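You operate a simulated robot arm through the tools that you are given. There is no shell and no other tool. Be economical: measure what you need, move in short steps, check, and stop when the job is done.

Carry out the task below with a simulated two-armed robot. There is one attempt and no reset: what you move stays moved.

## Task
Clamp the beige small runner in the air vice at the Mid mark and slide the end block against it.
Fine: air on, force knob at 40 N, the runner level with its top edge at that mark.

The check looks at the end state, three seconds after you hand in, the way a careful person would. Anything else that was tipped, shoved, dropped, spilled or broken makes it a failure.

## Robot
Two 6-joint arms with two-finger parallel grippers on one trunk, on a base that drives. Base frame: it is fixed to the floor where the robot stands at the start and does not move with it; the origin is under the middle of the robot, x ahead of it, y to its left, z up; the surface under the hand at the start is at about z = 0.78. Lengths are in m, angles in rad, forces in N, time in s.
The left shoulder is at the start at [0.08, 0.215, 1.61], the right one opposite. With the tool pointing down near the work surface each hand reaches from about 0.1 to 0.62 m from the robot's upright axis, wherever it stands, measured 20 degrees to its own side. Places, roughly: air valve [0.5, 0, 0.8]; end block [0.6, -0.1, 0.9]; force knob [0.5, -0.1, 0.8]; vice button [0.4, -0.2, 0.8]; vice jaw [0.5, -0.4, 0.9]. Payload 3.43 kg a hand.
The TCP of each hand is the grasp point between the finger pads, 0.03 m short of the fingertips. In the tool frame z runs along the fingers and y along their closing line. Largest opening 0.094 m; finger width 0.028, thickness 0.01; the body of the gripper, 0.05 by 0.096 m, starts 0.055 m behind the TCP.
Orientation is that of the tool frame in the base frame, as [roll, pitch, yaw] about the fixed x, y, z axes, in that order (R = Rz(yaw) Ry(pitch) Rx(roll)). With the fingers straight down and closing along the base's y, the tool's x points along the base's -x, its y along +y and its z along -z.

## Interface
- The arms move only by the tool arm_command. It takes "left_series", "right_series" or both (then of equal length, played together; a hand with none holds still); each is a list of rows, each an object (a shift or turn left out is 0, a gripper value left out holds the last) with "travel": the shift along the base's x, y, z in m, a list of three; "angular": the turn, a rotation vector about the base's x, y, z in rad, a list of three. In form: [{"travel": [dx, dy, dz], "angular": [ax, ay, az]}, ...]. A call has 1 to 20 rows; each row shifts and turns the commanded pose from where the row before left it. "left_claw" and "right_claw" are, for a hand that has rows, the closure in counts, from 0 (fully open) to 255 (shut), set as the call begins (left out, the last holds). Rows are played at 5 a second. More than 0.05 m and 0.15 rad between two rows, or a gripper value outside its range, and nothing of the call is played. A pose out of reach is approached as far as the arm can. The call stops where the force on the tool passes 80 N (or 10 N more than at its start, if that is more) or the arm is blocked; 0.2 s more then pass. The fingers move at their own pace (about 0.072 m/s each) and stop on an object; they squeeze with about 27 N. The grip force told is the motor's: it shows also when the fingers shut on nothing. Time passes only in rows, and 0.2 s behind the last, so rows that do not move let the fingers close. It gives the time, the measured TCP pose, the force on the tool (base axes), the opening and the grip force at its end, in the units of the frame above (readings bear some noise), with the torque about the TCP (base axes, N m) and any sound that the robot's microphone picked up.
- Cameras (640 x 400 px; columns grow to the right, rows downward): "scene" is now at [0.1022, -0.0364, 1.7581]; the picture's right is [-0.51, -0.86, 0.00], its down [-0.74, 0.44, -0.51] and it looks along [0.43, -0.26, -0.86] (base axes); focal length 267 px, centre (320, 200). "left" rides on the left gripper at [0.076, -0.014, -0.102] in its tool frame; the picture's right is [0.18, 0.98, 0.00], its down [-0.75, 0.14, -0.64] and it looks along [-0.63, 0.12, 0.77] (tool axes); focal length 243 px, centre (320, 200). "right" rides on the right gripper at [0.076, 0.014, -0.102] in its tool frame; the picture's right is [-0.18, 0.98, 0.00], its down [-0.75, -0.14, -0.64] and it looks along [-0.63, -0.12, 0.77] (tool axes); focal length 243 px, centre (320, 200). There is no depth. A picture from a camera that has moved, and an enlarged one, comes with that camera's place and axes in the base frame and with its lens. The place of the scene camera against the robot may be out by one fixed shift of up to 0.018 m in any direction.
- grab_frame(camera): a new picture of that camera. The clock stands still meanwhile.
- slide_trunk(by): slides the trunk up (or, below 0, down) by that many m; the arms and the scene camera ride with it, the base frame stays. It gives what a move gives, with no picture.
- steer(legs): drives the robot by 1 to 6 legs, each [ahead, left, turn to the left] in m, m and rad, along the robot's own axes; the way and the turn of a leg run together, so that a leg with both is an arc; at most 1.5 m and 3.142 rad a leg. The arms and the cameras ride along, it lands a little off, and it stops where it bumps. It gives what a move gives.
- head_to(pan, tilt): turns the head with the scene camera to pan (to the left, within 1.501 rad either way) and tilt (down, from -0.506 to 1.204), counted from straight ahead of the robot. It gives what a move gives.
- inspect(camera, box): a new picture of the part [left, top, right, bottom] of that camera's present view, enlarged. The clock stands still meanwhile.
- sign_off(): hands the job in; it is judged then, once.

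Go step by step. Nothing tells you exact positions but the pictures and the camera data: compare them with the known pose of the tool, close in by small moves and look again before you grip or let go. The budget is 120 turns and 100 pictures, counting those below and the enlarged ones. Unless the task says otherwise, let go and move clear before handing in, and close with one line.

The tools are called after "Request:" as a command line: name --argument value ..., lists and objects as JSON in quotes. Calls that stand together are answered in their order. arm_command: Moves the arms, as the interface text tells. Its arguments: {"type":"object","properties":{"left_series":{"type":"array","items":{"type":"object","properties":{"travel":{"type":"array","items":{"type":"number"}},"angular":{"type":"array","items":{"type":"number"}}}}},"left_claw":{"type":"number"},"right_series":{"type":"array","items":{"type":"object","properties":{"travel":{"type":"array","items":{"type":"number"}},"angular":{"type":"array","items":{"type":"number"}}}}},"right_claw":{"type":"number"}},"required":[]} The other tools are called the same way: slide_trunk (by) slides the trunk up or down; steer (legs) drives the base; head_to (pan, tilt) turns the head that bears the scene camera; grab_frame (camera) takes a picture; inspect (camera, box) takes an enlarged picture of a part of a camera's view; sign_off () hands the job in.

At the start:

```text
t: 0.0
left_tcp_pos: [0.5398, -0.0747, 1.0986]
left_orientation: [3.14, -0.001, -3.141]
left_ft_force: [0.3, -0.2, 0.1]
left_ft_torque: [0.01, 0.03, 0.0]
left_gripper_width: 0.094
left_gripper_force: 0.1
right_tcp_pos: [0.3902, -0.5314, 1.061]
right_orientation: [-3.142, -0.001, 3.141]
right_ft_force: [0.5, 0.1, -0.3]
right_ft_torque: [0.01, 0.0, -0.02]
right_gripper_width: 0.094
right_gripper_force: 0.1
trunk travel left (down, up): [-0.84, 0.0]
robot x, y, heading: [0.0007, -0.0015, 0.003]
head pan, tilt: [-0.541, 1.038]
```

scene: 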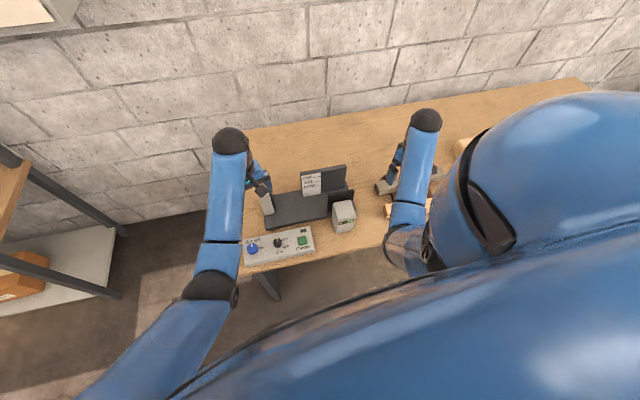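
right: 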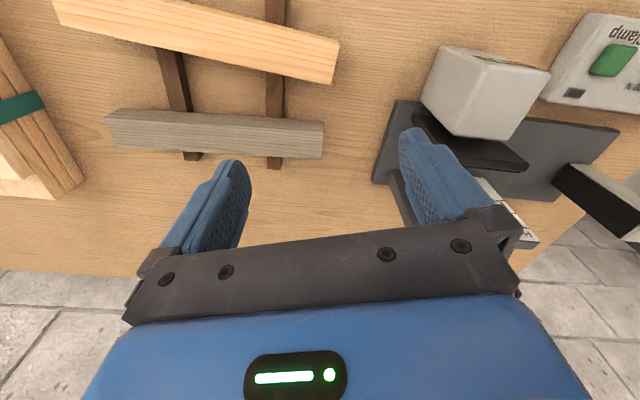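
left: 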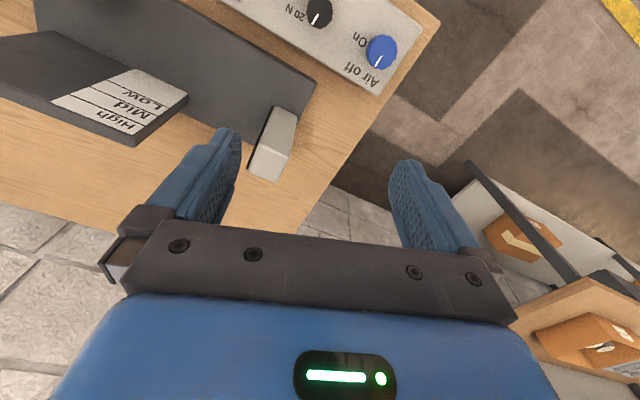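

I see the vice with a Low/Mid/High backplate, a control panel with air valve, knob and clamp button, and wood pieces lying on sleepers to the right. I look closer first.

Request:
inspect --camera "scene" --box '[230, 150, 390, 270]'

Request:
inspect --camera "right" --box '[0, 0, 640, 250]'

Request:
inspect --camera "left" --box '[0, 0, 440, 200]'

```text
3.33 times, centred on (310, 210) of scene
camera zoom: at [0.1022, -0.0364, 1.7581], right [-0.51, -0.86, 0.0], down [-0.74, 0.44, -0.51], along [0.43, -0.26, -0.86], focal length 891 px, centre (353, 167)
```

zoom: 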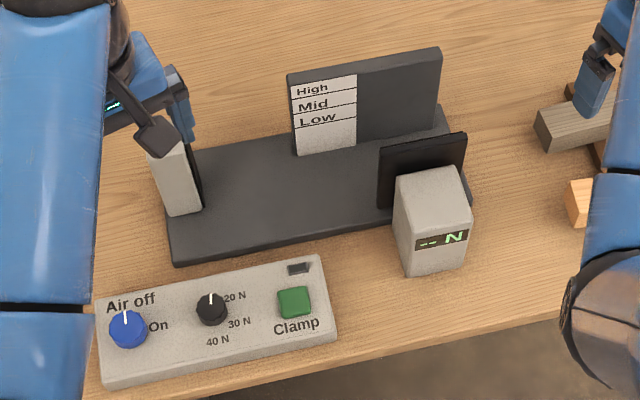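

```text
1.00 times, centred on (320, 125) of right (not enlarged: the box is as wide or as high as the picture)
camera zoom: at [0.3147, -0.5171, 1.1631], right [0.18, 0.98, 0.0], down [0.75, -0.14, 0.64], along [0.63, -0.12, -0.77], focal length 243 px, centre (320, 275)
```

zoom: 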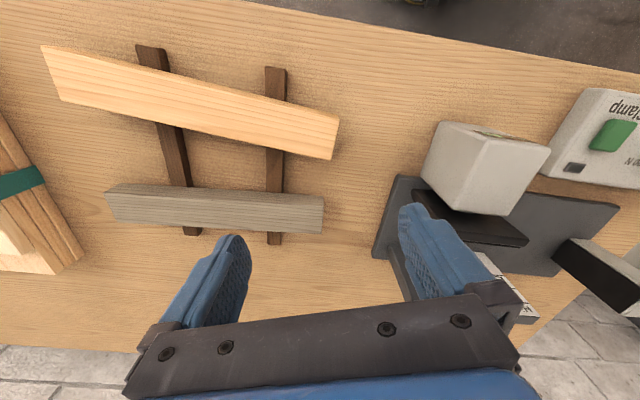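

```text
1.45 times, centred on (220, 100) of left
camera zoom: at [0.4641, -0.0892, 1.2005], right [-0.18, 0.98, 0.0], down [0.75, 0.14, 0.64], along [0.63, 0.12, -0.77], focal length 353 px, centre (466, 346)
```

zoom: 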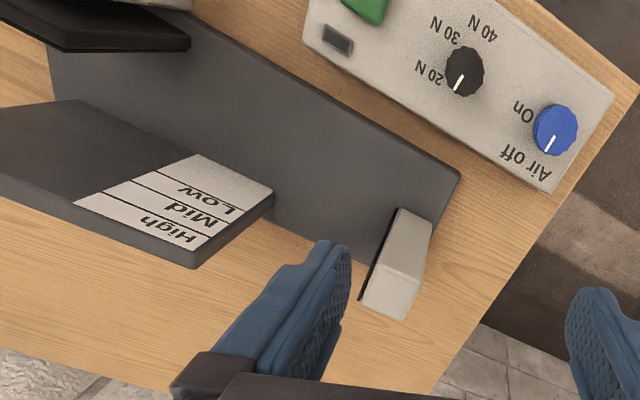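

The vice sits rotated about 20° to the right; the wood lies around [0.3–0.45, -0.7]. I move the right hand back and outward for a better view of the pieces.

Request:
arm_command --right_series '[{"travel": [-0.03, -0.03, 0.02]}, {"travel": [-0.03, -0.03, 0.02]}, {"travel": [-0.03, -0.03, 0.02]}, {"travel": [-0.03, -0.03, 0.02]}, {"travel": [-0.02, -0.03, 0.02]}, {"travel": [0, 0, 0]}]'

Request:
grab_frame --camera "right"

Request:
grab_frame --camera "scene"

```text
t: 1.4
left_tcp_pos: [0.5398, -0.0754, 1.0994]
left_orientation: [3.141, 0.0, 3.14]
left_ft_force: [0.3, -0.6, -0.5]
left_ft_torque: [0.01, 0.02, 0.03]
left_gripper_width: 0.0941
left_gripper_force: 0.0
right_tcp_pos: [0.2642, -0.703, 1.1141]
right_orientation: [-3.14, -0.001, -3.14]
right_ft_force: [0.2, 0.6, -0.2]
right_ft_torque: [0.0, -0.03, -0.02]
right_gripper_width: 0.0939
right_gripper_force: 0.0
right hand out of reach, approached as far as the arm can: row 1, 2, 3, 4, 5
trunk travel left (down, up): [-0.84, 0.0]
robot x, y, heading: [-0.0019, -0.0007, 0.004]
head pan, tilt: [-0.541, 1.038]
```

```text
93 pictures are left
camera right: at [0.188, -0.6891, 1.2158], right [0.18, 0.98, 0.0], down [0.75, -0.14, 0.64], along [0.63, -0.12, -0.77], focal length 243 px, centre (320, 200)
```

right: 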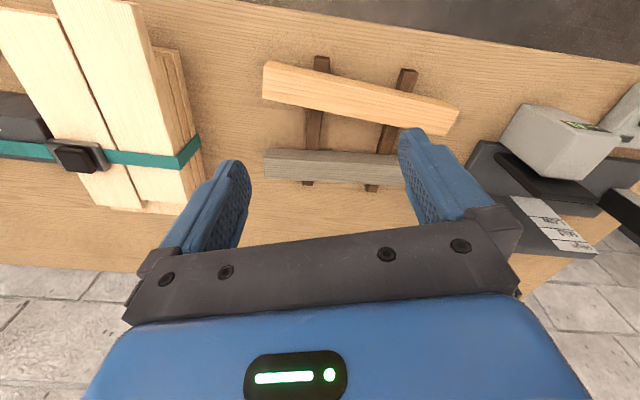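

```text
92 pictures are left
camera scene: at [0.1025, -0.0366, 1.7581], right [-0.51, -0.86, 0.0], down [-0.74, 0.44, -0.51], along [0.43, -0.26, -0.86], focal length 267 px, centre (320, 200)
```

scene: 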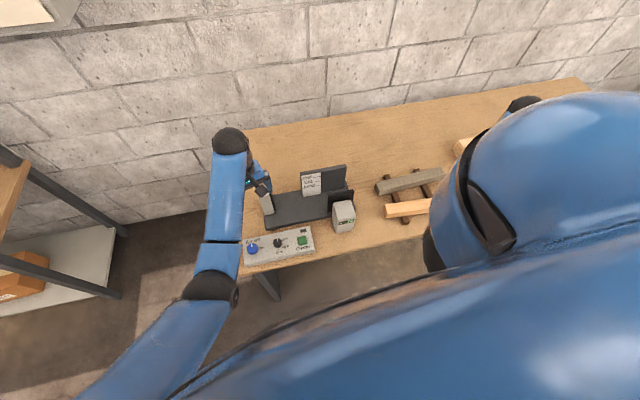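

The beige runner is the pale one lying on two sleepers near the robot; the grey one is behind it, and a strapped stack lies further right. Enlarging to measure it.

Request:
inspect --camera "right" --box '[240, 40, 480, 190]'

Request:
inspect --camera "scene" --box '[300, 150, 460, 250]'

```text
2.67 times, centred on (360, 115) of right
camera zoom: at [0.188, -0.6891, 1.2158], right [0.18, 0.98, 0.0], down [0.75, -0.14, 0.64], along [0.63, -0.12, -0.77], focal length 647 px, centre (213, 427)
```

zoom: 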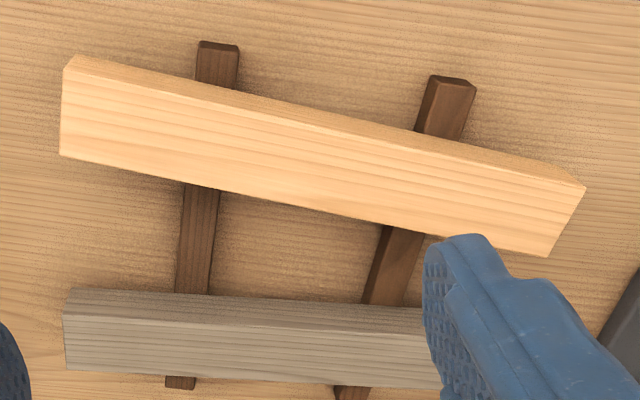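

```text
4.00 times, centred on (380, 200) of scene
camera zoom: at [0.1025, -0.0366, 1.7581], right [-0.51, -0.86, 0.0], down [-0.74, 0.44, -0.51], along [0.43, -0.26, -0.86], focal length 1069 px, centre (80, 200)
```

zoom: 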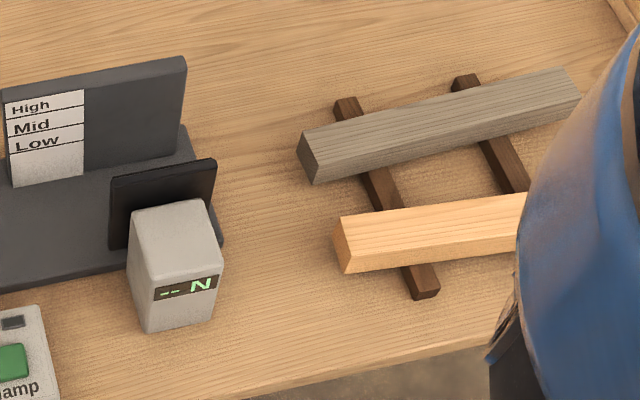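

The beige runner is about 0.30 × 0.044 m, centred near [0.32, -0.65], already turned about 21° like the vice; the back plate stands to about z 0.97. Reach is tight, so I raise the hands a little and shift the robot to the right by 0.2 m.

Request:
arm_command --right_series '[{"travel": [0, 0.04, 0.01]}, {"travel": [0, 0.04, 0.01]}, {"travel": [0, 0.04, 0.01]}, {"travel": [0, 0.04, 0.01]}]' --left_series '[{"travel": [-0.02, 0.02, 0.01]}, {"travel": [-0.02, 0.02, 0.01]}, {"travel": [-0.02, 0.02, 0.01]}, {"travel": [-0.02, 0.02, 0.01]}]'

Request:
steer --legs '[[0, -0.2, 0]]'

Request:
grab_frame --camera "scene"

Request:
grab_frame --camera "left"

```text
t: 2.4
left_tcp_pos: [0.4882, -0.0107, 1.0801]
left_orientation: [-3.139, 0.001, 3.14]
left_ft_force: [0.2, 0.1, 0.9]
left_ft_torque: [0.01, 0.01, -0.01]
left_gripper_width: 0.0942
left_gripper_force: 0.1
left hand out of reach, approached as far as the arm can: row 2, 3, 4
right_tcp_pos: [0.2819, -0.5802, 1.0603]
right_orientation: [-3.138, 0.0, 3.141]
right_ft_force: [-0.3, 0.4, 0.7]
right_ft_torque: [0.0, 0.0, 0.05]
right_gripper_width: 0.0939
right_gripper_force: 0.1
right hand out of reach, approached as far as the arm can: row 1, 2, 3, 4
trunk travel left (down, up): [-0.84, 0.0]
robot x, y, heading: [0.0009, 0.0001, -0.003]
head pan, tilt: [-0.541, 1.038]
```

```text
t: 4.0
left_tcp_pos: [0.4876, -0.204, 1.0795]
left_orientation: [-3.136, 0.002, 3.141]
left_ft_force: [0.2, 0.7, 0.3]
left_ft_torque: [-0.03, -0.05, -0.04]
left_gripper_width: 0.0938
left_gripper_force: 0.0
right_tcp_pos: [0.2801, -0.7729, 1.0623]
right_orientation: [-3.137, 0.003, 3.141]
right_ft_force: [-0.2, 0.2, 0.1]
right_ft_torque: [0.0, 0.03, -0.01]
right_gripper_width: 0.094
right_gripper_force: 0.0
trunk travel left (down, up): [-0.84, 0.0]
robot x, y, heading: [-0.0009, -0.1939, -0.003]
head pan, tilt: [-0.541, 1.038]
```

```text
89 pictures are left
camera scene: at [0.1019, -0.2254, 1.7583], right [-0.52, -0.86, 0.0], down [-0.74, 0.44, -0.51], along [0.43, -0.26, -0.86], focal length 267 px, centre (320, 200)
```

scene: 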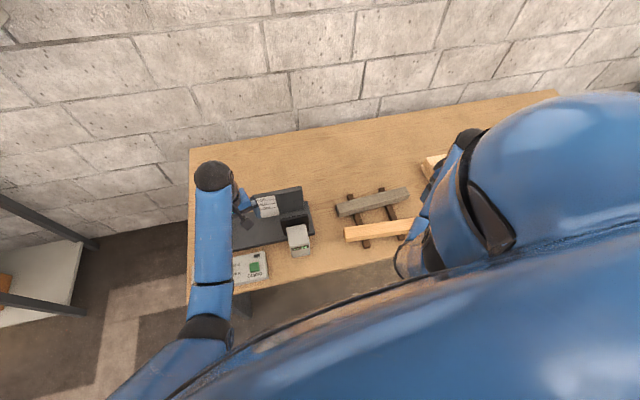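

```text
88 pictures are left
camera left: at [0.4129, -0.217, 1.1814], right [-0.18, 0.98, 0.0], down [0.75, 0.14, 0.64], along [0.63, 0.11, -0.77], focal length 243 px, centre (320, 200)
```

left: 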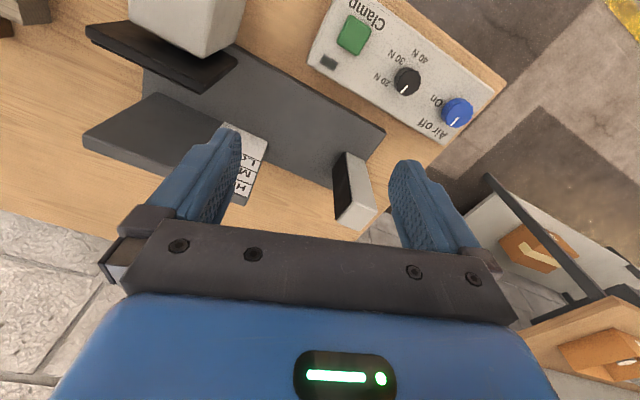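

Now the panel is visible from the left hand camera. I enlarge it to locate knobs precisely.

Request:
inspect --camera "left" --box '[300, 0, 520, 140]'

Request:
inspect --camera "left" --box '[70, 0, 400, 240]'

```text
2.86 times, centred on (410, 70) of left
camera zoom: at [0.4129, -0.217, 1.1814], right [-0.18, 0.98, 0.0], down [0.75, 0.14, 0.64], along [0.63, 0.11, -0.77], focal length 693 px, centre (63, 571)
```

zoom: 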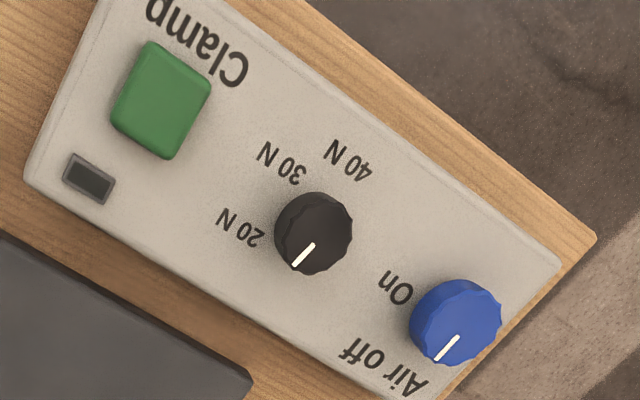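

```text
1.67 times, centred on (235, 120) of left
camera zoom: at [0.4129, -0.217, 1.1814], right [-0.18, 0.98, 0.0], down [0.75, 0.14, 0.64], along [0.63, 0.11, -0.77], focal length 404 px, centre (462, 333)
```

zoom: 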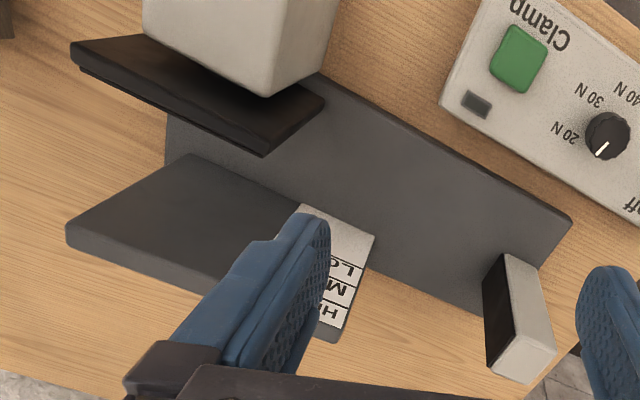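

Both pointers now point to the rear (Air off / below 20 N); On is about a quarter turn clockwise, 40 N about 170–180° clockwise. I bring the left hand above the air valve (about [0.50, -0.00]).

Request:
arm_command --left_series '[{"travel": [0, 0.05, -0.01]}, {"travel": [0, 0.05, -0.01]}, {"travel": [0, 0.05, -0.01]}, {"travel": [0.01, 0.05, -0.02]}, {"travel": [0, 0, -0.02]}, {"travel": [0, 0, 0]}]'

Request:
grab_frame --camera "left"

```text
refused: row 1 steps farther than a row can; nothing moved
```

```text
85 pictures are left
camera left: at [0.4129, -0.217, 1.1814], right [-0.18, 0.98, 0.0], down [0.75, 0.14, 0.64], along [0.63, 0.11, -0.77], focal length 243 px, centre (320, 200)
```

left: 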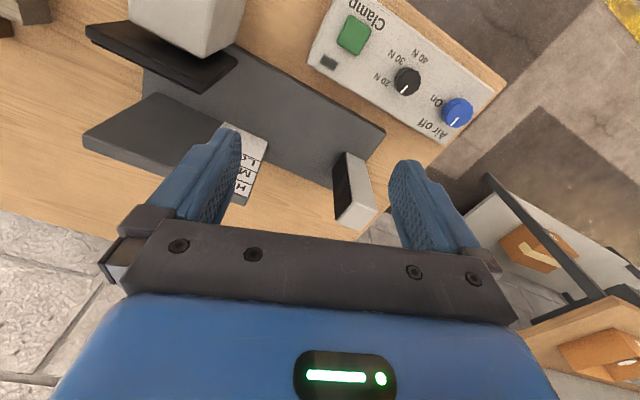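

The step was too long; I use smaller steps.

Request:
arm_command --left_series '[{"travel": [0, 0.04, -0.01]}, {"travel": [0, 0.04, -0.01]}, {"travel": [0, 0.04, -0.01]}, {"travel": [0.01, 0.04, -0.02]}, {"travel": [0, 0.04, -0.02]}, {"travel": [0, 0, -0.02]}, {"travel": [0, 0, 0]}]'

Request:
grab_frame --camera "left"

```text
t: 5.6
left_tcp_pos: [0.4986, -0.0086, 0.9892]
left_orientation: [3.141, 0.003, -3.14]
left_ft_force: [0.4, 0.3, -0.1]
left_ft_torque: [0.01, -0.01, 0.0]
left_gripper_width: 0.0942
left_gripper_force: 0.0
right_tcp_pos: [0.2808, -0.777, 1.0594]
right_orientation: [-3.141, 0.003, 3.14]
right_ft_force: [0.7, -0.1, 1.1]
right_ft_torque: [0.03, 0.02, -0.03]
right_gripper_width: 0.0939
right_gripper_force: 0.0
trunk travel left (down, up): [-0.84, 0.0]
robot x, y, heading: [-0.0012, -0.1969, 0.003]
head pan, tilt: [-0.541, 1.038]
```

```text
84 pictures are left
camera left: at [0.4228, -0.0218, 1.0907], right [-0.18, 0.98, 0.0], down [0.75, 0.14, 0.64], along [0.63, 0.12, -0.77], focal length 243 px, centre (320, 200)
```

left: 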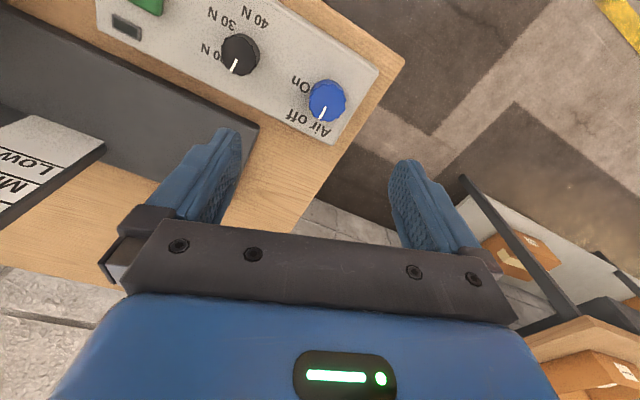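

Triangulated: valve knob top centre at [0.502, -0.004, 0.847]. I centre on it, pre-turn +45°, and lower partway.

Request:
arm_command --left_series '[{"travel": [0.003, 0.0045, -0.01], "angular": [0, 0, 0.131]}, {"travel": [0, 0, -0.02], "angular": [0, 0, 0.131]}, {"travel": [0, 0, -0.02], "angular": [0, 0, 0.131]}, {"travel": [0, 0, -0.02], "angular": [0, 0, 0.131]}, {"travel": [0, 0, -0.01], "angular": [0, 0, 0.131]}, {"travel": [0, 0, 0], "angular": [0, 0, 0.131]}, {"travel": [0, 0, 0]}]'

Request:
grab_frame --camera "left"

```text
t: 7.2
left_tcp_pos: [0.5013, -0.003, 0.91]
left_orientation: [-3.141, 0.002, -2.355]
left_ft_force: [0.3, -1.1, 0.4]
left_ft_torque: [0.02, 0.0, -0.01]
left_gripper_width: 0.0939
left_gripper_force: 0.1
right_tcp_pos: [0.2807, -0.7771, 1.0601]
right_orientation: [-3.14, 0.002, -3.141]
right_ft_force: [1.1, -0.8, 0.3]
right_ft_torque: [0.04, 0.0, 0.0]
right_gripper_width: 0.0938
right_gripper_force: 0.1
trunk travel left (down, up): [-0.84, 0.0]
robot x, y, heading: [-0.0004, -0.1945, 0.004]
head pan, tilt: [-0.541, 1.038]
```

```text
83 pictures are left
camera left: at [0.4584, -0.0668, 1.0112], right [-0.83, 0.56, 0.0], down [0.43, 0.63, 0.64], along [0.36, 0.53, -0.77], focal length 243 px, centre (320, 200)
```

left: 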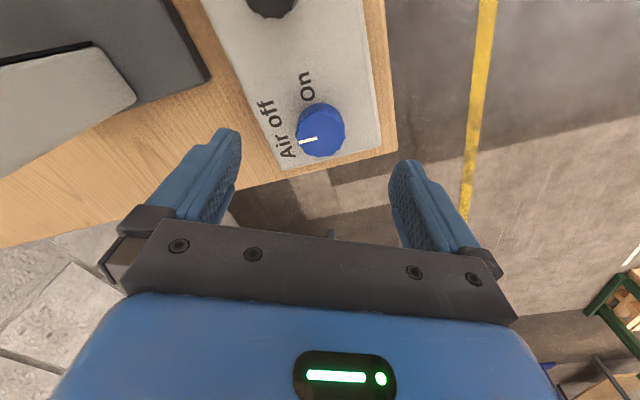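

Centred over the knob. I lower to z≈0.864 and close gently on it.

Request:
arm_command --left_series '[{"travel": [0, 0, -0.02]}, {"travel": [0, 0, -0.015]}, {"travel": [0, 0, -0.011]}, {"travel": [0, 0, 0]}]'

Request:
grab_frame --camera "left"

```text
t: 8.2
left_tcp_pos: [0.5018, -0.0023, 0.8642]
left_orientation: [3.142, 0.001, -2.354]
left_ft_force: [-0.6, 1.4, 1.1]
left_ft_torque: [0.04, 0.01, 0.01]
left_gripper_width: 0.094
left_gripper_force: 0.0
right_tcp_pos: [0.2823, -0.7771, 1.0608]
right_orientation: [-3.141, 0.002, -3.141]
right_ft_force: [0.8, 0.2, 0.1]
right_ft_torque: [0.0, 0.01, 0.03]
right_gripper_width: 0.0941
right_gripper_force: 0.1
trunk travel left (down, up): [-0.84, 0.0]
robot x, y, heading: [-0.001, -0.1961, 0.007]
head pan, tilt: [-0.541, 1.038]
```

```text
82 pictures are left
camera left: at [0.4591, -0.0655, 0.965], right [-0.83, 0.56, 0.0], down [0.43, 0.63, 0.64], along [0.36, 0.53, -0.77], focal length 243 px, centre (320, 200)
```

left: 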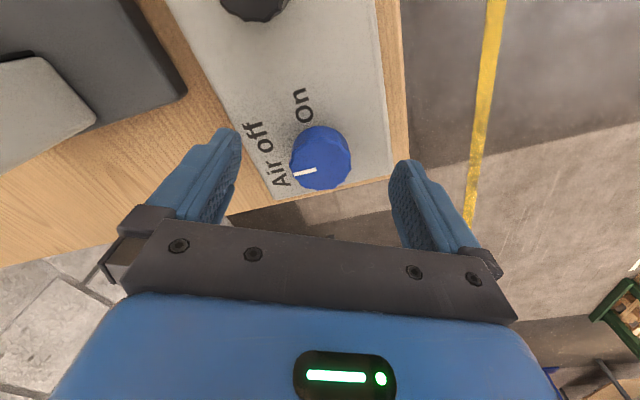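

Nearly centred; I nudge 3 mm and close on the knob.

Request:
arm_command --left_series '[{"travel": [-0.002, -0.002, 0]}, {"travel": [0, 0, 0]}]'

Request:
arm_command --left_claw 200 --left_series '[{"travel": [0, 0, 0]}, {"travel": [0, 0, 0]}, {"travel": [0, 0, 0]}, {"travel": [0, 0, 0]}]'

```text
t: 8.8
left_tcp_pos: [0.5014, -0.0038, 0.8634]
left_orientation: [3.14, 0.002, -2.356]
left_ft_force: [-0.2, -0.1, 0.2]
left_ft_torque: [0.03, -0.01, -0.01]
left_gripper_width: 0.094
left_gripper_force: 0.0
right_tcp_pos: [0.2798, -0.7767, 1.0593]
right_orientation: [-3.14, 0.001, 3.139]
right_ft_force: [-0.5, 0.0, 1.2]
right_ft_torque: [0.04, 0.01, 0.01]
right_gripper_width: 0.0938
right_gripper_force: 0.1
trunk travel left (down, up): [-0.84, 0.0]
robot x, y, heading: [-0.0005, -0.1978, 0.002]
head pan, tilt: [-0.541, 1.038]
```

```text
t: 9.8
left_tcp_pos: [0.4995, -0.0029, 0.8634]
left_orientation: [-3.14, 0.002, -2.353]
left_ft_force: [-3.9, 3.9, 0.3]
left_ft_torque: [0.36, -0.01, -0.02]
left_gripper_width: 0.0376
left_gripper_force: 44.9
right_tcp_pos: [0.2804, -0.7757, 1.0596]
right_orientation: [-3.138, 0.003, 3.141]
right_ft_force: [-0.6, 0.1, 0.4]
right_ft_torque: [0.03, -0.02, 0.0]
right_gripper_width: 0.0937
right_gripper_force: 0.1
trunk travel left (down, up): [-0.84, 0.0]
robot x, y, heading: [0.0027, -0.1933, 0.003]
head pan, tilt: [-0.541, 1.038]
```

Knob gripped (37.6 mm). Turn 90° clockwise.

Request:
arm_command --left_series '[{"travel": [-0.001, 0.001, 0], "angular": [0, 0, -0.131]}, {"angular": [0, 0, -0.131]}, {"angular": [0, 0, -0.131]}, {"angular": [0, 0, -0.131]}, {"angular": [0, 0, -0.131]}, {"angular": [0, 0, -0.131]}, {"angular": [0, 0, -0.131]}, {"angular": [0, 0, -0.131]}, {"angular": [0, 0, -0.131]}, {"angular": [0, 0, -0.131]}, {"angular": [0, 0, -0.131]}, {"angular": [0, 0, -0.13]}, {"travel": [0, 0, 0]}]'

Request:
grab_frame --camera "left"

```text
t: 12.6
left_tcp_pos: [0.4993, 0.0042, 0.8636]
left_orientation: [3.138, -0.001, 2.356]
left_ft_force: [-3.5, 44.8, -1.9]
left_ft_torque: [0.55, -0.37, 0.15]
left_gripper_width: 0.0376
left_gripper_force: 45.1
right_tcp_pos: [0.2805, -0.7704, 1.0624]
right_orientation: [-3.133, 0.0, -3.141]
right_ft_force: [0.2, 0.2, -0.5]
right_ft_torque: [-0.01, -0.01, -0.03]
right_gripper_width: 0.0939
right_gripper_force: 0.1
trunk travel left (down, up): [-0.84, 0.0]
robot x, y, heading: [0.0018, -0.1944, 0.001]
head pan, tilt: [-0.541, 1.038]
```

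```text
81 pictures are left
camera left: at [0.4357, 0.0487, 0.9648], right [0.56, 0.83, 0.0], down [0.63, -0.43, 0.64], along [0.53, -0.36, -0.77], focal length 243 px, centre (320, 200)
```

left: 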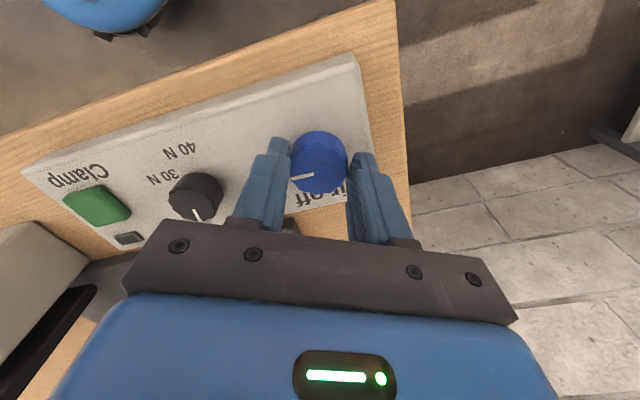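

The knob turned, but a side load built up; I open the fingers, rise a bit and look.

Request:
arm_command --left_claw 0 --left_series '[{"travel": [0, 0, 0]}, {"travel": [0, 0, 0]}, {"travel": [0, 0, 0.03]}, {"travel": [0, 0, 0.03]}, {"travel": [0, 0, 0]}]'

Request:
grab_frame --camera "left"

Request:
inspect --camera "scene" --box '[220, 170, 340, 300]'

```text
t: 13.8
left_tcp_pos: [0.4984, -0.0029, 0.9255]
left_orientation: [3.141, 0.0, 2.357]
left_ft_force: [0.3, 0.6, 0.1]
left_ft_torque: [-0.04, -0.03, -0.04]
left_gripper_width: 0.094
left_gripper_force: 0.0
right_tcp_pos: [0.2806, -0.7776, 1.0584]
right_orientation: [-3.141, 0.001, 3.141]
right_ft_force: [0.3, 0.4, -0.5]
right_ft_torque: [-0.02, 0.01, 0.02]
right_gripper_width: 0.0941
right_gripper_force: 0.0
trunk travel left (down, up): [-0.84, 0.0]
robot x, y, heading: [-0.003, -0.1935, -0.004]
head pan, tilt: [-0.541, 1.038]
```

```text
80 pictures are left
camera left: at [0.4346, 0.0409, 1.026], right [0.57, 0.82, 0.0], down [0.63, -0.43, 0.64], along [0.53, -0.36, -0.77], focal length 243 px, centre (320, 200)
```

left: 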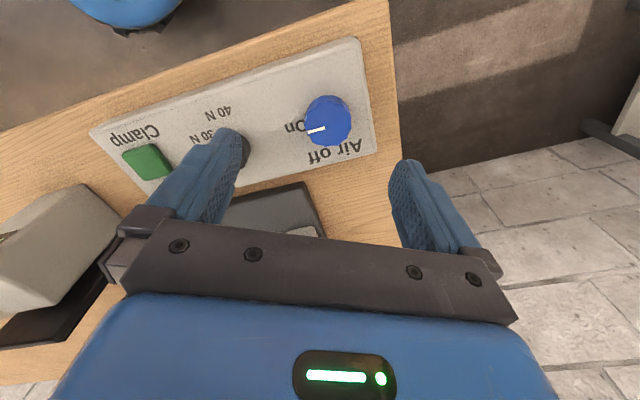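

```text
3.08 times, centred on (280, 235) of scene
camera zoom: at [0.1022, -0.2331, 1.7581], right [-0.52, -0.86, 0.0], down [-0.74, 0.44, -0.51], along [0.43, -0.26, -0.86], focal length 822 px, centre (443, 92)
```

zoom: 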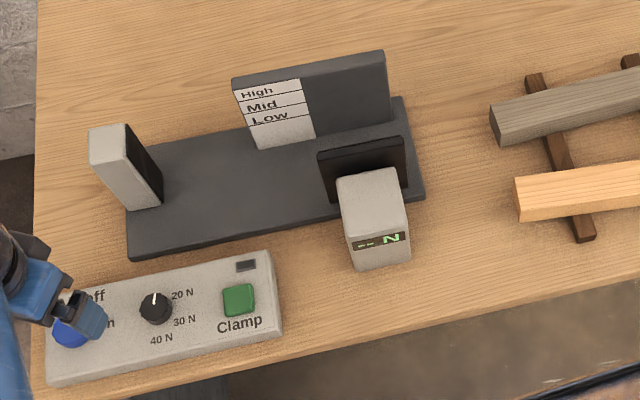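

Valve is at On. Now to the force knob at about [0.476, -0.087], turning the hand back to +45° on the way.

Request:
arm_command --left_series '[{"travel": [-0.003, -0.01, 0], "angular": [0, 0, 0.131]}, {"travel": [-0.003, -0.01, 0], "angular": [0, 0, 0.131]}, {"travel": [-0.003, -0.01, 0], "angular": [0, 0, 0.131]}, {"travel": [-0.003, -0.01, 0], "angular": [0, 0, 0.131]}, {"travel": [-0.003, -0.01, 0], "angular": [0, 0, 0.131]}, {"travel": [-0.003, -0.01, 0], "angular": [0, 0, 0.131]}, {"travel": [-0.002, -0.01, 0], "angular": [0, 0, 0.131]}, {"travel": [-0.002, -0.01, 0], "angular": [0, 0, 0.131]}, {"travel": [0, -0.004, 0], "angular": [0, 0, 0.131]}, {"travel": [0, 0, 0], "angular": [0, 0, 0.131]}, {"travel": [0, 0, 0], "angular": [0, 0, 0.131]}, {"travel": [0, 0, 0], "angular": [0, 0, 0.131]}, {"travel": [0, 0, 0]}]'

Request:
grab_frame --camera "left"

```text
t: 16.6
left_tcp_pos: [0.4783, -0.0874, 0.9236]
left_orientation: [-3.141, 0.001, -2.353]
left_ft_force: [-0.3, 0.0, -0.8]
left_ft_torque: [0.01, 0.01, -0.01]
left_gripper_width: 0.0939
left_gripper_force: 0.1
right_tcp_pos: [0.2815, -0.7767, 1.0599]
right_orientation: [-3.14, 0.003, 3.141]
right_ft_force: [-0.8, -0.1, 0.2]
right_ft_torque: [0.02, -0.01, 0.03]
right_gripper_width: 0.0942
right_gripper_force: 0.0
trunk travel left (down, up): [-0.84, 0.0]
robot x, y, heading: [-0.0, -0.1964, 0.001]
head pan, tilt: [-0.541, 1.038]
```

```text
78 pictures are left
camera left: at [0.434, -0.1517, 1.025], right [-0.83, 0.56, 0.0], down [0.43, 0.63, 0.64], along [0.36, 0.53, -0.77], focal length 243 px, centre (320, 200)
```

left: 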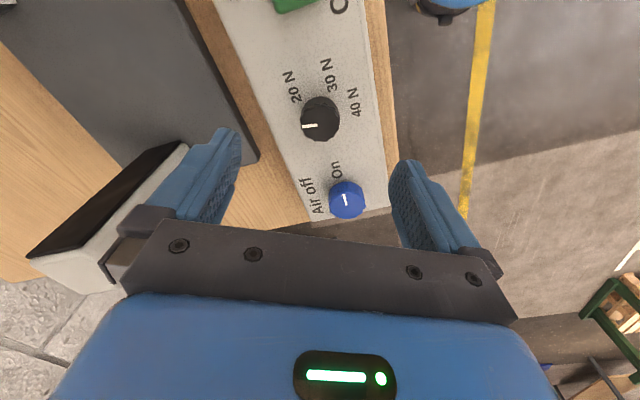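

The force knob lies just under the hand, 3 mm off. I nudge, lower to z≈0.863, and close.

Request:
arm_command --left_series '[{"travel": [-0.002, -0.002, -0.02]}, {"travel": [0, 0, -0.02]}, {"travel": [0, 0, -0.02]}, {"travel": [0, 0, 0]}]'

Request:
arm_command --left_claw 200 --left_series '[{"travel": [0, 0, 0]}, {"travel": [0, 0, 0]}, {"travel": [0, 0, 0]}, {"travel": [0, 0, 0]}]'

```text
t: 17.6
left_tcp_pos: [0.474, -0.0882, 0.8643]
left_orientation: [-3.14, 0.002, -2.354]
left_ft_force: [0.4, 0.7, 0.3]
left_ft_torque: [-0.03, 0.0, -0.01]
left_gripper_width: 0.0939
left_gripper_force: 0.0
right_tcp_pos: [0.2803, -0.7756, 1.0598]
right_orientation: [-3.141, 0.002, -3.141]
right_ft_force: [0.7, -0.5, 0.3]
right_ft_torque: [-0.01, 0.01, 0.02]
right_gripper_width: 0.0939
right_gripper_force: 0.0
trunk travel left (down, up): [-0.84, 0.0]
robot x, y, heading: [0.0011, -0.1947, 0.001]
head pan, tilt: [-0.541, 1.038]
```

```text
t: 18.6
left_tcp_pos: [0.4747, -0.0888, 0.864]
left_orientation: [-3.142, 0.002, -2.354]
left_ft_force: [1.6, -1.3, -1.2]
left_ft_torque: [-0.02, 0.0, 0.0]
left_gripper_width: 0.0315
left_gripper_force: 45.1
right_tcp_pos: [0.2805, -0.7772, 1.0597]
right_orientation: [-3.141, -0.001, -3.141]
right_ft_force: [0.6, 0.6, -0.3]
right_ft_torque: [-0.01, 0.0, 0.03]
right_gripper_width: 0.094
right_gripper_force: 0.1
trunk travel left (down, up): [-0.84, 0.0]
robot x, y, heading: [0.0034, -0.1952, -0.001]
head pan, tilt: [-0.541, 1.038]
```

Gripped with little side load. First turn of 90° clockwise, then release and look.

Request:
arm_command --left_series '[{"angular": [0, 0, -0.131]}, {"angular": [0, 0, -0.131]}, {"angular": [0, 0, -0.131]}, {"angular": [0, 0, -0.131]}, {"angular": [0, 0, -0.131]}, {"angular": [0, 0, -0.131]}, {"angular": [0, 0, -0.131]}, {"angular": [0, 0, -0.131]}, {"angular": [0, 0, -0.131]}, {"angular": [0, 0, -0.131]}, {"angular": [0, 0, -0.131]}, {"angular": [0, 0, -0.13]}, {"travel": [0, 0, 0]}]'

Request:
arm_command --left_claw 0 --left_series '[{"travel": [0, 0, 0]}, {"travel": [0, 0, 0]}, {"travel": [0, 0, 0]}, {"travel": [0, 0, 0]}]'

Request:
grab_frame --camera "left"

```text
t: 21.4
left_tcp_pos: [0.476, -0.0856, 0.8635]
left_orientation: [3.14, 0.002, 2.355]
left_ft_force: [4.3, 28.1, -1.2]
left_ft_torque: [0.46, -0.33, 0.06]
left_gripper_width: 0.0314
left_gripper_force: 45.4
right_tcp_pos: [0.2817, -0.7724, 1.0619]
right_orientation: [-3.137, 0.0, -3.141]
right_ft_force: [-0.4, 0.1, -0.1]
right_ft_torque: [0.01, 0.0, -0.02]
right_gripper_width: 0.0941
right_gripper_force: 0.0
trunk travel left (down, up): [-0.84, 0.0]
robot x, y, heading: [0.0037, -0.1928, 0.001]
head pan, tilt: [-0.541, 1.038]
```

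```text
t: 22.4
left_tcp_pos: [0.4741, -0.0902, 0.8642]
left_orientation: [-3.14, 0.0, 2.356]
left_ft_force: [0.3, 0.4, -1.1]
left_ft_torque: [0.05, 0.04, -0.03]
left_gripper_width: 0.0942
left_gripper_force: 0.0
right_tcp_pos: [0.2799, -0.7778, 1.0573]
right_orientation: [-3.14, 0.001, -3.141]
right_ft_force: [0.5, 0.6, -0.1]
right_ft_torque: [0.03, -0.01, 0.03]
right_gripper_width: 0.0942
right_gripper_force: 0.1
trunk travel left (down, up): [-0.84, 0.0]
robot x, y, heading: [0.0038, -0.1967, 0.002]
head pan, tilt: [-0.541, 1.038]
```

```text
77 pictures are left
camera left: at [0.4108, -0.0465, 0.966], right [0.56, 0.83, 0.0], down [0.63, -0.43, 0.64], along [0.53, -0.36, -0.77], focal length 243 px, centre (320, 200)
```

left: 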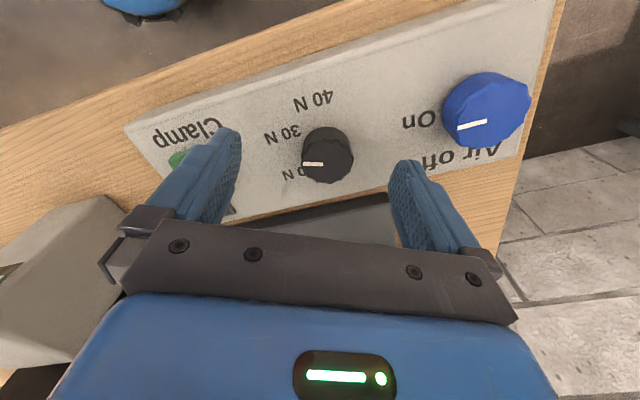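

The pointer sits between 20 and 30 N; about 77° more are needed. I turn the open hand back by ~79°, grip and turn 77°.

Request:
arm_command --left_series '[{"angular": [0, 0, 0.14]}, {"angular": [0, 0, 0.14]}, {"angular": [0, 0, 0.14]}, {"angular": [0, 0, 0.14]}, {"angular": [0, 0, 0.14]}, {"angular": [0, 0, 0.14]}, {"angular": [0, 0, 0.14]}, {"angular": [0, 0, 0.14]}, {"angular": [0, 0, 0.14]}, {"angular": [0, 0, 0.12]}, {"angular": [0, 0, 0]}]'

Request:
arm_command --left_claw 200 --left_series '[{"travel": [0, 0, 0]}, {"travel": [0, 0, 0]}, {"travel": [0, 0, 0]}, {"travel": [0, 0, 0]}]'

Request:
arm_command --left_series '[{"angular": [0, 0, -0.134]}, {"angular": [0, 0, -0.134]}, {"angular": [0, 0, -0.134]}, {"angular": [0, 0, -0.134]}, {"angular": [0, 0, -0.134]}, {"angular": [0, 0, -0.134]}, {"angular": [0, 0, -0.134]}, {"angular": [0, 0, -0.134]}, {"angular": [0, 0, -0.134]}, {"angular": [0, 0, -0.134]}, {"angular": [0, 0, 0]}]'

Request:
arm_command --left_claw 0 --left_series '[{"travel": [0, 0, 0]}, {"travel": [0, 0, 0]}, {"travel": [0, 0, 0]}, {"travel": [0, 0, 0.03]}, {"travel": [0, 0, 0.03]}, {"travel": [0, 0, 0.0]}]'

Request:
grab_frame --camera "left"

```text
t: 24.8
left_tcp_pos: [0.4745, -0.0895, 0.8649]
left_orientation: [-3.141, 0.001, -2.545]
left_ft_force: [0.2, 0.3, -0.7]
left_ft_torque: [0.01, -0.01, -0.01]
left_gripper_width: 0.0939
left_gripper_force: 0.1
right_tcp_pos: [0.2813, -0.776, 1.0597]
right_orientation: [-3.14, 0.001, -3.14]
right_ft_force: [0.1, -0.4, 0.0]
right_ft_torque: [0.01, 0.04, 0.0]
right_gripper_width: 0.0941
right_gripper_force: 0.0
trunk travel left (down, up): [-0.84, 0.0]
robot x, y, heading: [-0.0019, -0.1933, 0.001]
head pan, tilt: [-0.541, 1.038]
```

```text
t: 25.8
left_tcp_pos: [0.4741, -0.0895, 0.8651]
left_orientation: [3.141, 0.001, -2.547]
left_ft_force: [-0.2, 0.1, -0.4]
left_ft_torque: [0.13, 0.08, 0.02]
left_gripper_width: 0.0317
left_gripper_force: 45.1
right_tcp_pos: [0.2805, -0.7768, 1.0594]
right_orientation: [3.141, 0.002, 3.141]
right_ft_force: [-0.2, 0.7, 0.1]
right_ft_torque: [-0.02, 0.02, 0.0]
right_gripper_width: 0.094
right_gripper_force: 0.0
trunk travel left (down, up): [-0.84, 0.0]
robot x, y, heading: [0.0016, -0.1954, 0.003]
head pan, tilt: [-0.541, 1.038]
```

```text
t: 28.2
left_tcp_pos: [0.4735, -0.0858, 0.864]
left_orientation: [3.141, 0.003, 2.394]
left_ft_force: [-2.4, 31.1, 11.3]
left_ft_torque: [0.85, 0.35, 0.15]
left_gripper_width: 0.0316
left_gripper_force: 44.6
right_tcp_pos: [0.2804, -0.7722, 1.0623]
right_orientation: [-3.135, 0.003, 3.141]
right_ft_force: [-1.3, -0.4, 0.4]
right_ft_torque: [0.06, 0.03, 0.0]
right_gripper_width: 0.0937
right_gripper_force: 0.2
trunk travel left (down, up): [-0.84, 0.0]
robot x, y, heading: [-0.0017, -0.1963, -0.001]
head pan, tilt: [-0.541, 1.038]
```

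```text
t: 29.6
left_tcp_pos: [0.4752, -0.0856, 0.923]
left_orientation: [-3.139, 0.0, 2.397]
left_ft_force: [0.0, -0.3, 0.1]
left_ft_torque: [-0.01, 0.04, 0.0]
left_gripper_width: 0.0939
left_gripper_force: 0.1
right_tcp_pos: [0.2802, -0.7754, 1.0591]
right_orientation: [-3.139, 0.003, -3.14]
right_ft_force: [0.3, 0.1, 0.0]
right_ft_torque: [0.01, 0.02, 0.0]
right_gripper_width: 0.094
right_gripper_force: 0.0
trunk travel left (down, up): [-0.84, 0.0]
robot x, y, heading: [-0.0006, -0.1987, -0.002]
head pan, tilt: [-0.541, 1.038]
```

```text
76 pictures are left
camera left: at [0.41, -0.0455, 1.0252], right [0.53, 0.85, 0.0], down [0.65, -0.41, 0.64], along [0.54, -0.34, -0.77], focal length 243 px, centre (320, 200)
```

left: 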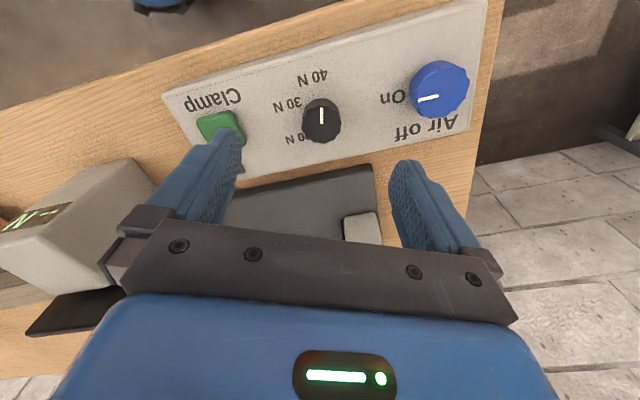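

Request:
inspect --camera "left" --box '[240, 40, 480, 190]'

Request:
inspect --camera "scene" --box '[220, 170, 340, 300]'

```text
2.67 times, centred on (360, 115) of left
camera zoom: at [0.41, -0.0455, 1.0252], right [0.53, 0.85, 0.0], down [0.65, -0.41, 0.64], along [0.54, -0.34, -0.77], focal length 647 px, centre (213, 427)
```

zoom: 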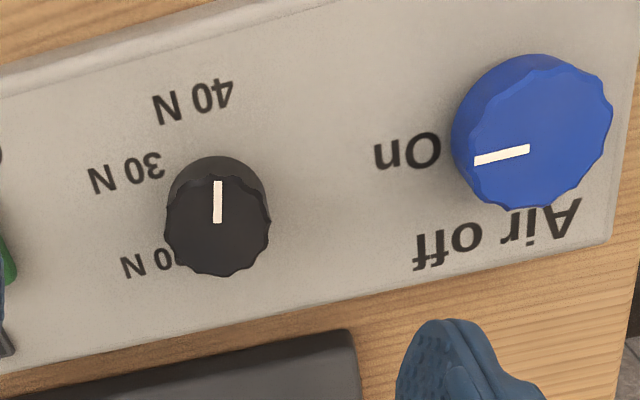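

```text
3.08 times, centred on (280, 235) of scene
camera zoom: at [0.102, -0.2305, 1.7581], right [-0.52, -0.86, 0.0], down [-0.74, 0.44, -0.51], along [0.43, -0.26, -0.86], focal length 822 px, centre (443, 92)
```

zoom: 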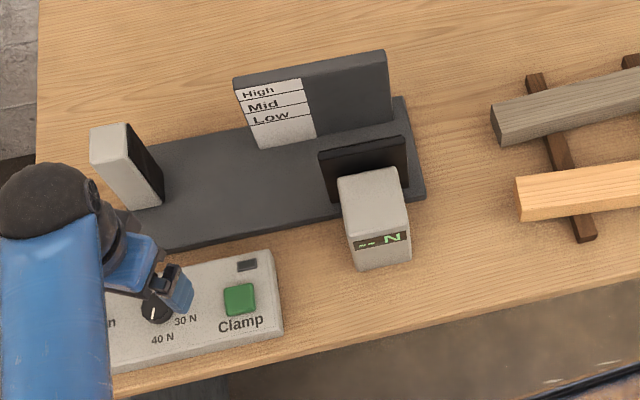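

Request:
inspect --camera "scene" --box '[238, 250, 278, 275]'

Request:
arm_command --left_series '[{"travel": [0, 0, 0.03]}, {"travel": [-0.01, 0, 0.03], "angular": [0, 0, 0.14]}, {"travel": [-0.01, 0, 0.0], "angular": [0, 0, 0.14]}, {"travel": [-0.01, 0, 0.0], "angular": [0, 0, 0.14]}, {"travel": [0, 0, 0.0], "angular": [0, 0, 0.14]}, {"travel": [0, 0, 0.0], "angular": [0, 0, 0.14]}, {"travel": [0, 0, 0]}]'

Request:
grab_frame --camera "left"

```text
16.00 times, centred on (258, 262) of scene
camera zoom: at [0.102, -0.2305, 1.7581], right [-0.52, -0.86, 0.0], down [-0.74, 0.44, -0.51], along [0.43, -0.26, -0.86], focal length 4277 px, centre (1312, -800)
```

zoom: 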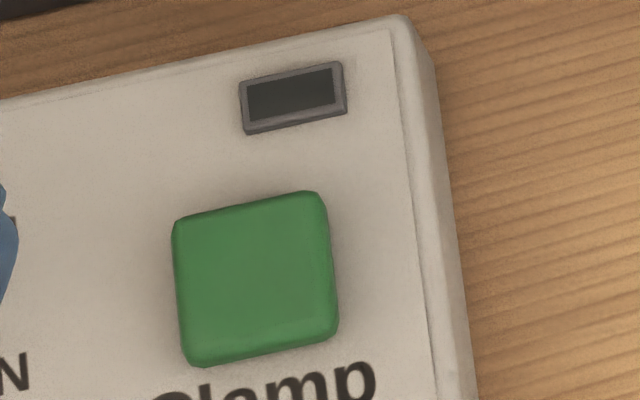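

```text
t: 31.2
left_tcp_pos: [0.4444, -0.0888, 0.9845]
left_orientation: [3.141, 0.002, 3.097]
left_ft_force: [0.1, 0.6, 0.2]
left_ft_torque: [0.02, 0.01, -0.01]
left_gripper_width: 0.0941
left_gripper_force: 0.1
right_tcp_pos: [0.2815, -0.7761, 1.0596]
right_orientation: [-3.141, 0.003, 3.141]
right_ft_force: [-1.0, 0.1, -0.7]
right_ft_torque: [0.02, 0.02, 0.01]
right_gripper_width: 0.094
right_gripper_force: 0.1
trunk travel left (down, up): [-0.84, 0.0]
robot x, y, heading: [0.0002, -0.1957, -0.002]
head pan, tilt: [-0.541, 1.038]
```

```text
72 pictures are left
camera left: at [0.3682, -0.0996, 1.0851], right [-0.14, 0.99, 0.0], down [0.76, 0.11, 0.64], along [0.64, 0.09, -0.77], focal length 243 px, centre (320, 200)
```

left: 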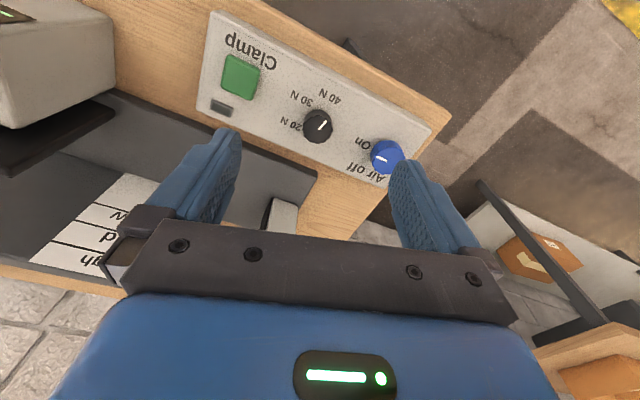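

Request:
inspect --camera "left" --box '[270, 75, 430, 175]'

Request:
inspect --camera "scene" --box '[220, 240, 300, 290]'

```text
4.00 times, centred on (350, 125) of left
camera zoom: at [0.3682, -0.0996, 1.0851], right [-0.14, 0.99, 0.0], down [0.76, 0.11, 0.64], along [0.64, 0.09, -0.77], focal length 970 px, centre (200, 500)
```

zoom: 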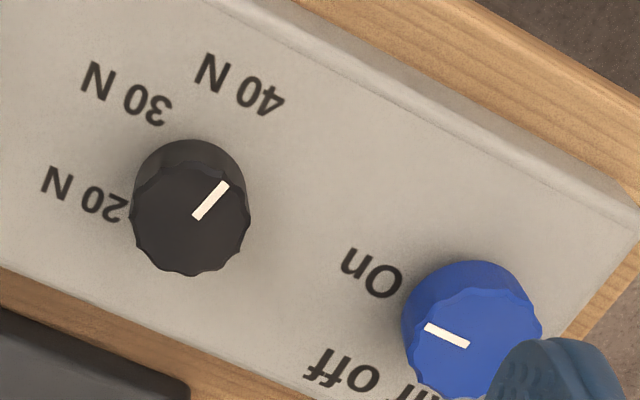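

```text
8.00 times, centred on (260, 265) of scene
camera zoom: at [0.102, -0.2317, 1.7581], right [-0.52, -0.86, 0.0], down [-0.74, 0.44, -0.51], along [0.43, -0.26, -0.86], focal length 2138 px, centre (800, -320)
```

zoom: 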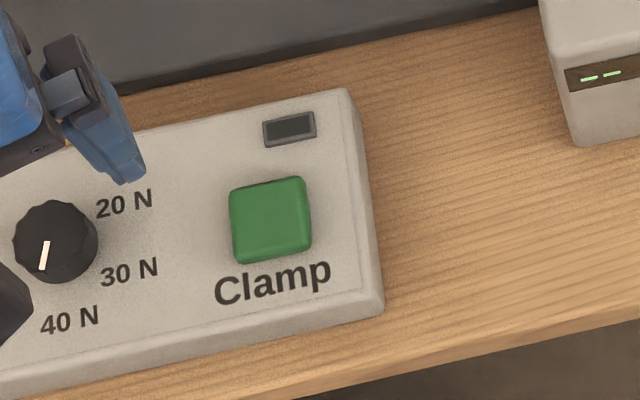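

The pointer is about 16° past the 40 N mark (marks at ~60° spacing; valve fine at On). I go back, re-grip and turn it back by 16°.

Request:
arm_command --left_series '[{"travel": [0.01, 0, 0], "angular": [0, 0, -0.14]}, {"travel": [0.01, 0, 0], "angular": [0, 0, -0.14]}, {"travel": [0.01, 0, -0.02], "angular": [0, 0, -0.14]}, {"travel": [0, 0, -0.02], "angular": [0, 0, -0.14]}, {"travel": [0, 0, -0.02], "angular": [0, 0, -0.14]}, {"travel": [0, -0.002, -0.03]}, {"travel": [0, 0, -0.03]}, {"travel": [0, 0, 0]}]'

Request:
arm_command --left_claw 200 --left_series '[{"travel": [0, 0, 0]}, {"travel": [0, 0, 0]}, {"travel": [0, 0, 0]}, {"travel": [0, 0, 0]}]'

Request:
arm_command --left_series '[{"angular": [0, 0, 0.1]}, {"angular": [0, 0, 0.1]}, {"angular": [0, 0, 0.08]}, {"angular": [0, 0, 0]}, {"angular": [0, 0, 0]}]'

Request:
arm_command --left_claw 0 --left_series '[{"travel": [0, 0, 0]}, {"travel": [0, 0, 0]}, {"travel": [0, 0, 0]}, {"travel": [0, 0, 0.03]}, {"travel": [0, 0, 0.03]}, {"travel": [-0.01, 0, 0.03]}, {"travel": [-0.01, 0, 0.03]}, {"travel": [0, 0, 0.0]}]'

Request:
inspect --camera "left" --box '[250, 50, 410, 150]'

```text
t: 33.0
left_tcp_pos: [0.4734, -0.0902, 0.8631]
left_orientation: [3.142, 0.002, 2.396]
left_ft_force: [-0.2, -0.3, -0.7]
left_ft_torque: [0.02, 0.01, 0.01]
left_gripper_width: 0.0941
left_gripper_force: 0.0
right_tcp_pos: [0.2806, -0.7769, 1.0603]
right_orientation: [-3.14, 0.001, 3.141]
right_ft_force: [0.0, 0.2, 0.4]
right_ft_torque: [0.0, -0.02, 0.0]
right_gripper_width: 0.0941
right_gripper_force: 0.1
trunk travel left (down, up): [-0.84, 0.0]
robot x, y, heading: [0.0, -0.1977, 0.002]
head pan, tilt: [-0.541, 1.038]
```

```text
t: 34.0
left_tcp_pos: [0.4764, -0.0861, 0.8638]
left_orientation: [3.14, 0.006, 2.4]
left_ft_force: [14.9, 22.2, 1.6]
left_ft_torque: [0.3, -1.07, 0.03]
left_gripper_width: 0.0311
left_gripper_force: 44.6
right_tcp_pos: [0.2837, -0.7731, 1.0607]
right_orientation: [-3.137, 0.0, 3.141]
right_ft_force: [-0.3, 0.0, 0.4]
right_ft_torque: [0.0, 0.01, 0.02]
right_gripper_width: 0.0943
right_gripper_force: 0.0
trunk travel left (down, up): [-0.84, 0.0]
robot x, y, heading: [0.0, -0.1994, 0.003]
head pan, tilt: [-0.541, 1.038]
```

```text
t: 35.2
left_tcp_pos: [0.4764, -0.0876, 0.863]
left_orientation: [3.139, 0.003, 2.678]
left_ft_force: [20.1, 28.9, 17.2]
left_ft_torque: [0.43, -0.87, -0.03]
left_gripper_width: 0.0313
left_gripper_force: 45.0
right_tcp_pos: [0.2829, -0.772, 1.0608]
right_orientation: [-3.136, 0.0, -3.141]
right_ft_force: [0.1, 0.1, 0.3]
right_ft_torque: [-0.03, 0.02, 0.04]
right_gripper_width: 0.0941
right_gripper_force: 0.1
trunk travel left (down, up): [-0.84, 0.0]
robot x, y, heading: [-0.0039, -0.1916, 0.001]
head pan, tilt: [-0.541, 1.038]
```

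```text
t: 37.0
left_tcp_pos: [0.4555, -0.0917, 0.983]
left_orientation: [-3.141, 0.0, 2.674]
left_ft_force: [0.3, 0.1, -0.2]
left_ft_torque: [0.0, 0.04, 0.01]
left_gripper_width: 0.0942
left_gripper_force: 0.1
right_tcp_pos: [0.2806, -0.7767, 1.0601]
right_orientation: [-3.14, 0.003, 3.141]
right_ft_force: [0.6, -0.1, 0.8]
right_ft_torque: [0.02, 0.02, 0.03]
right_gripper_width: 0.094
right_gripper_force: 0.0
trunk travel left (down, up): [-0.84, 0.0]
robot x, y, heading: [-0.0011, -0.1919, -0.002]
head pan, tilt: [-0.541, 1.038]
```

```text
4.00 times, centred on (330, 100) of left
camera zoom: at [0.3811, -0.0701, 1.0844], right [0.28, 0.96, 0.0], down [0.74, -0.21, 0.64], along [0.62, -0.18, -0.77], focal length 970 px, centre (280, 600)
```

zoom: 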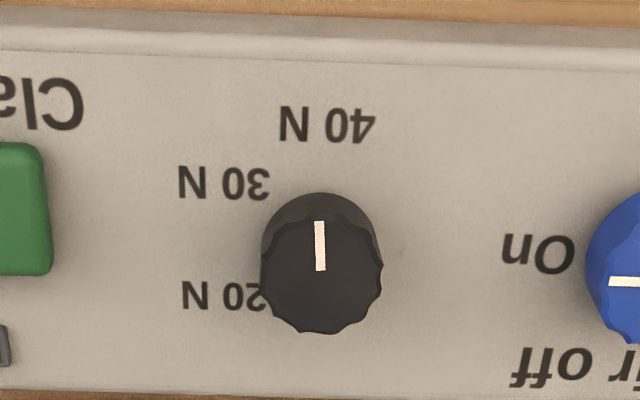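

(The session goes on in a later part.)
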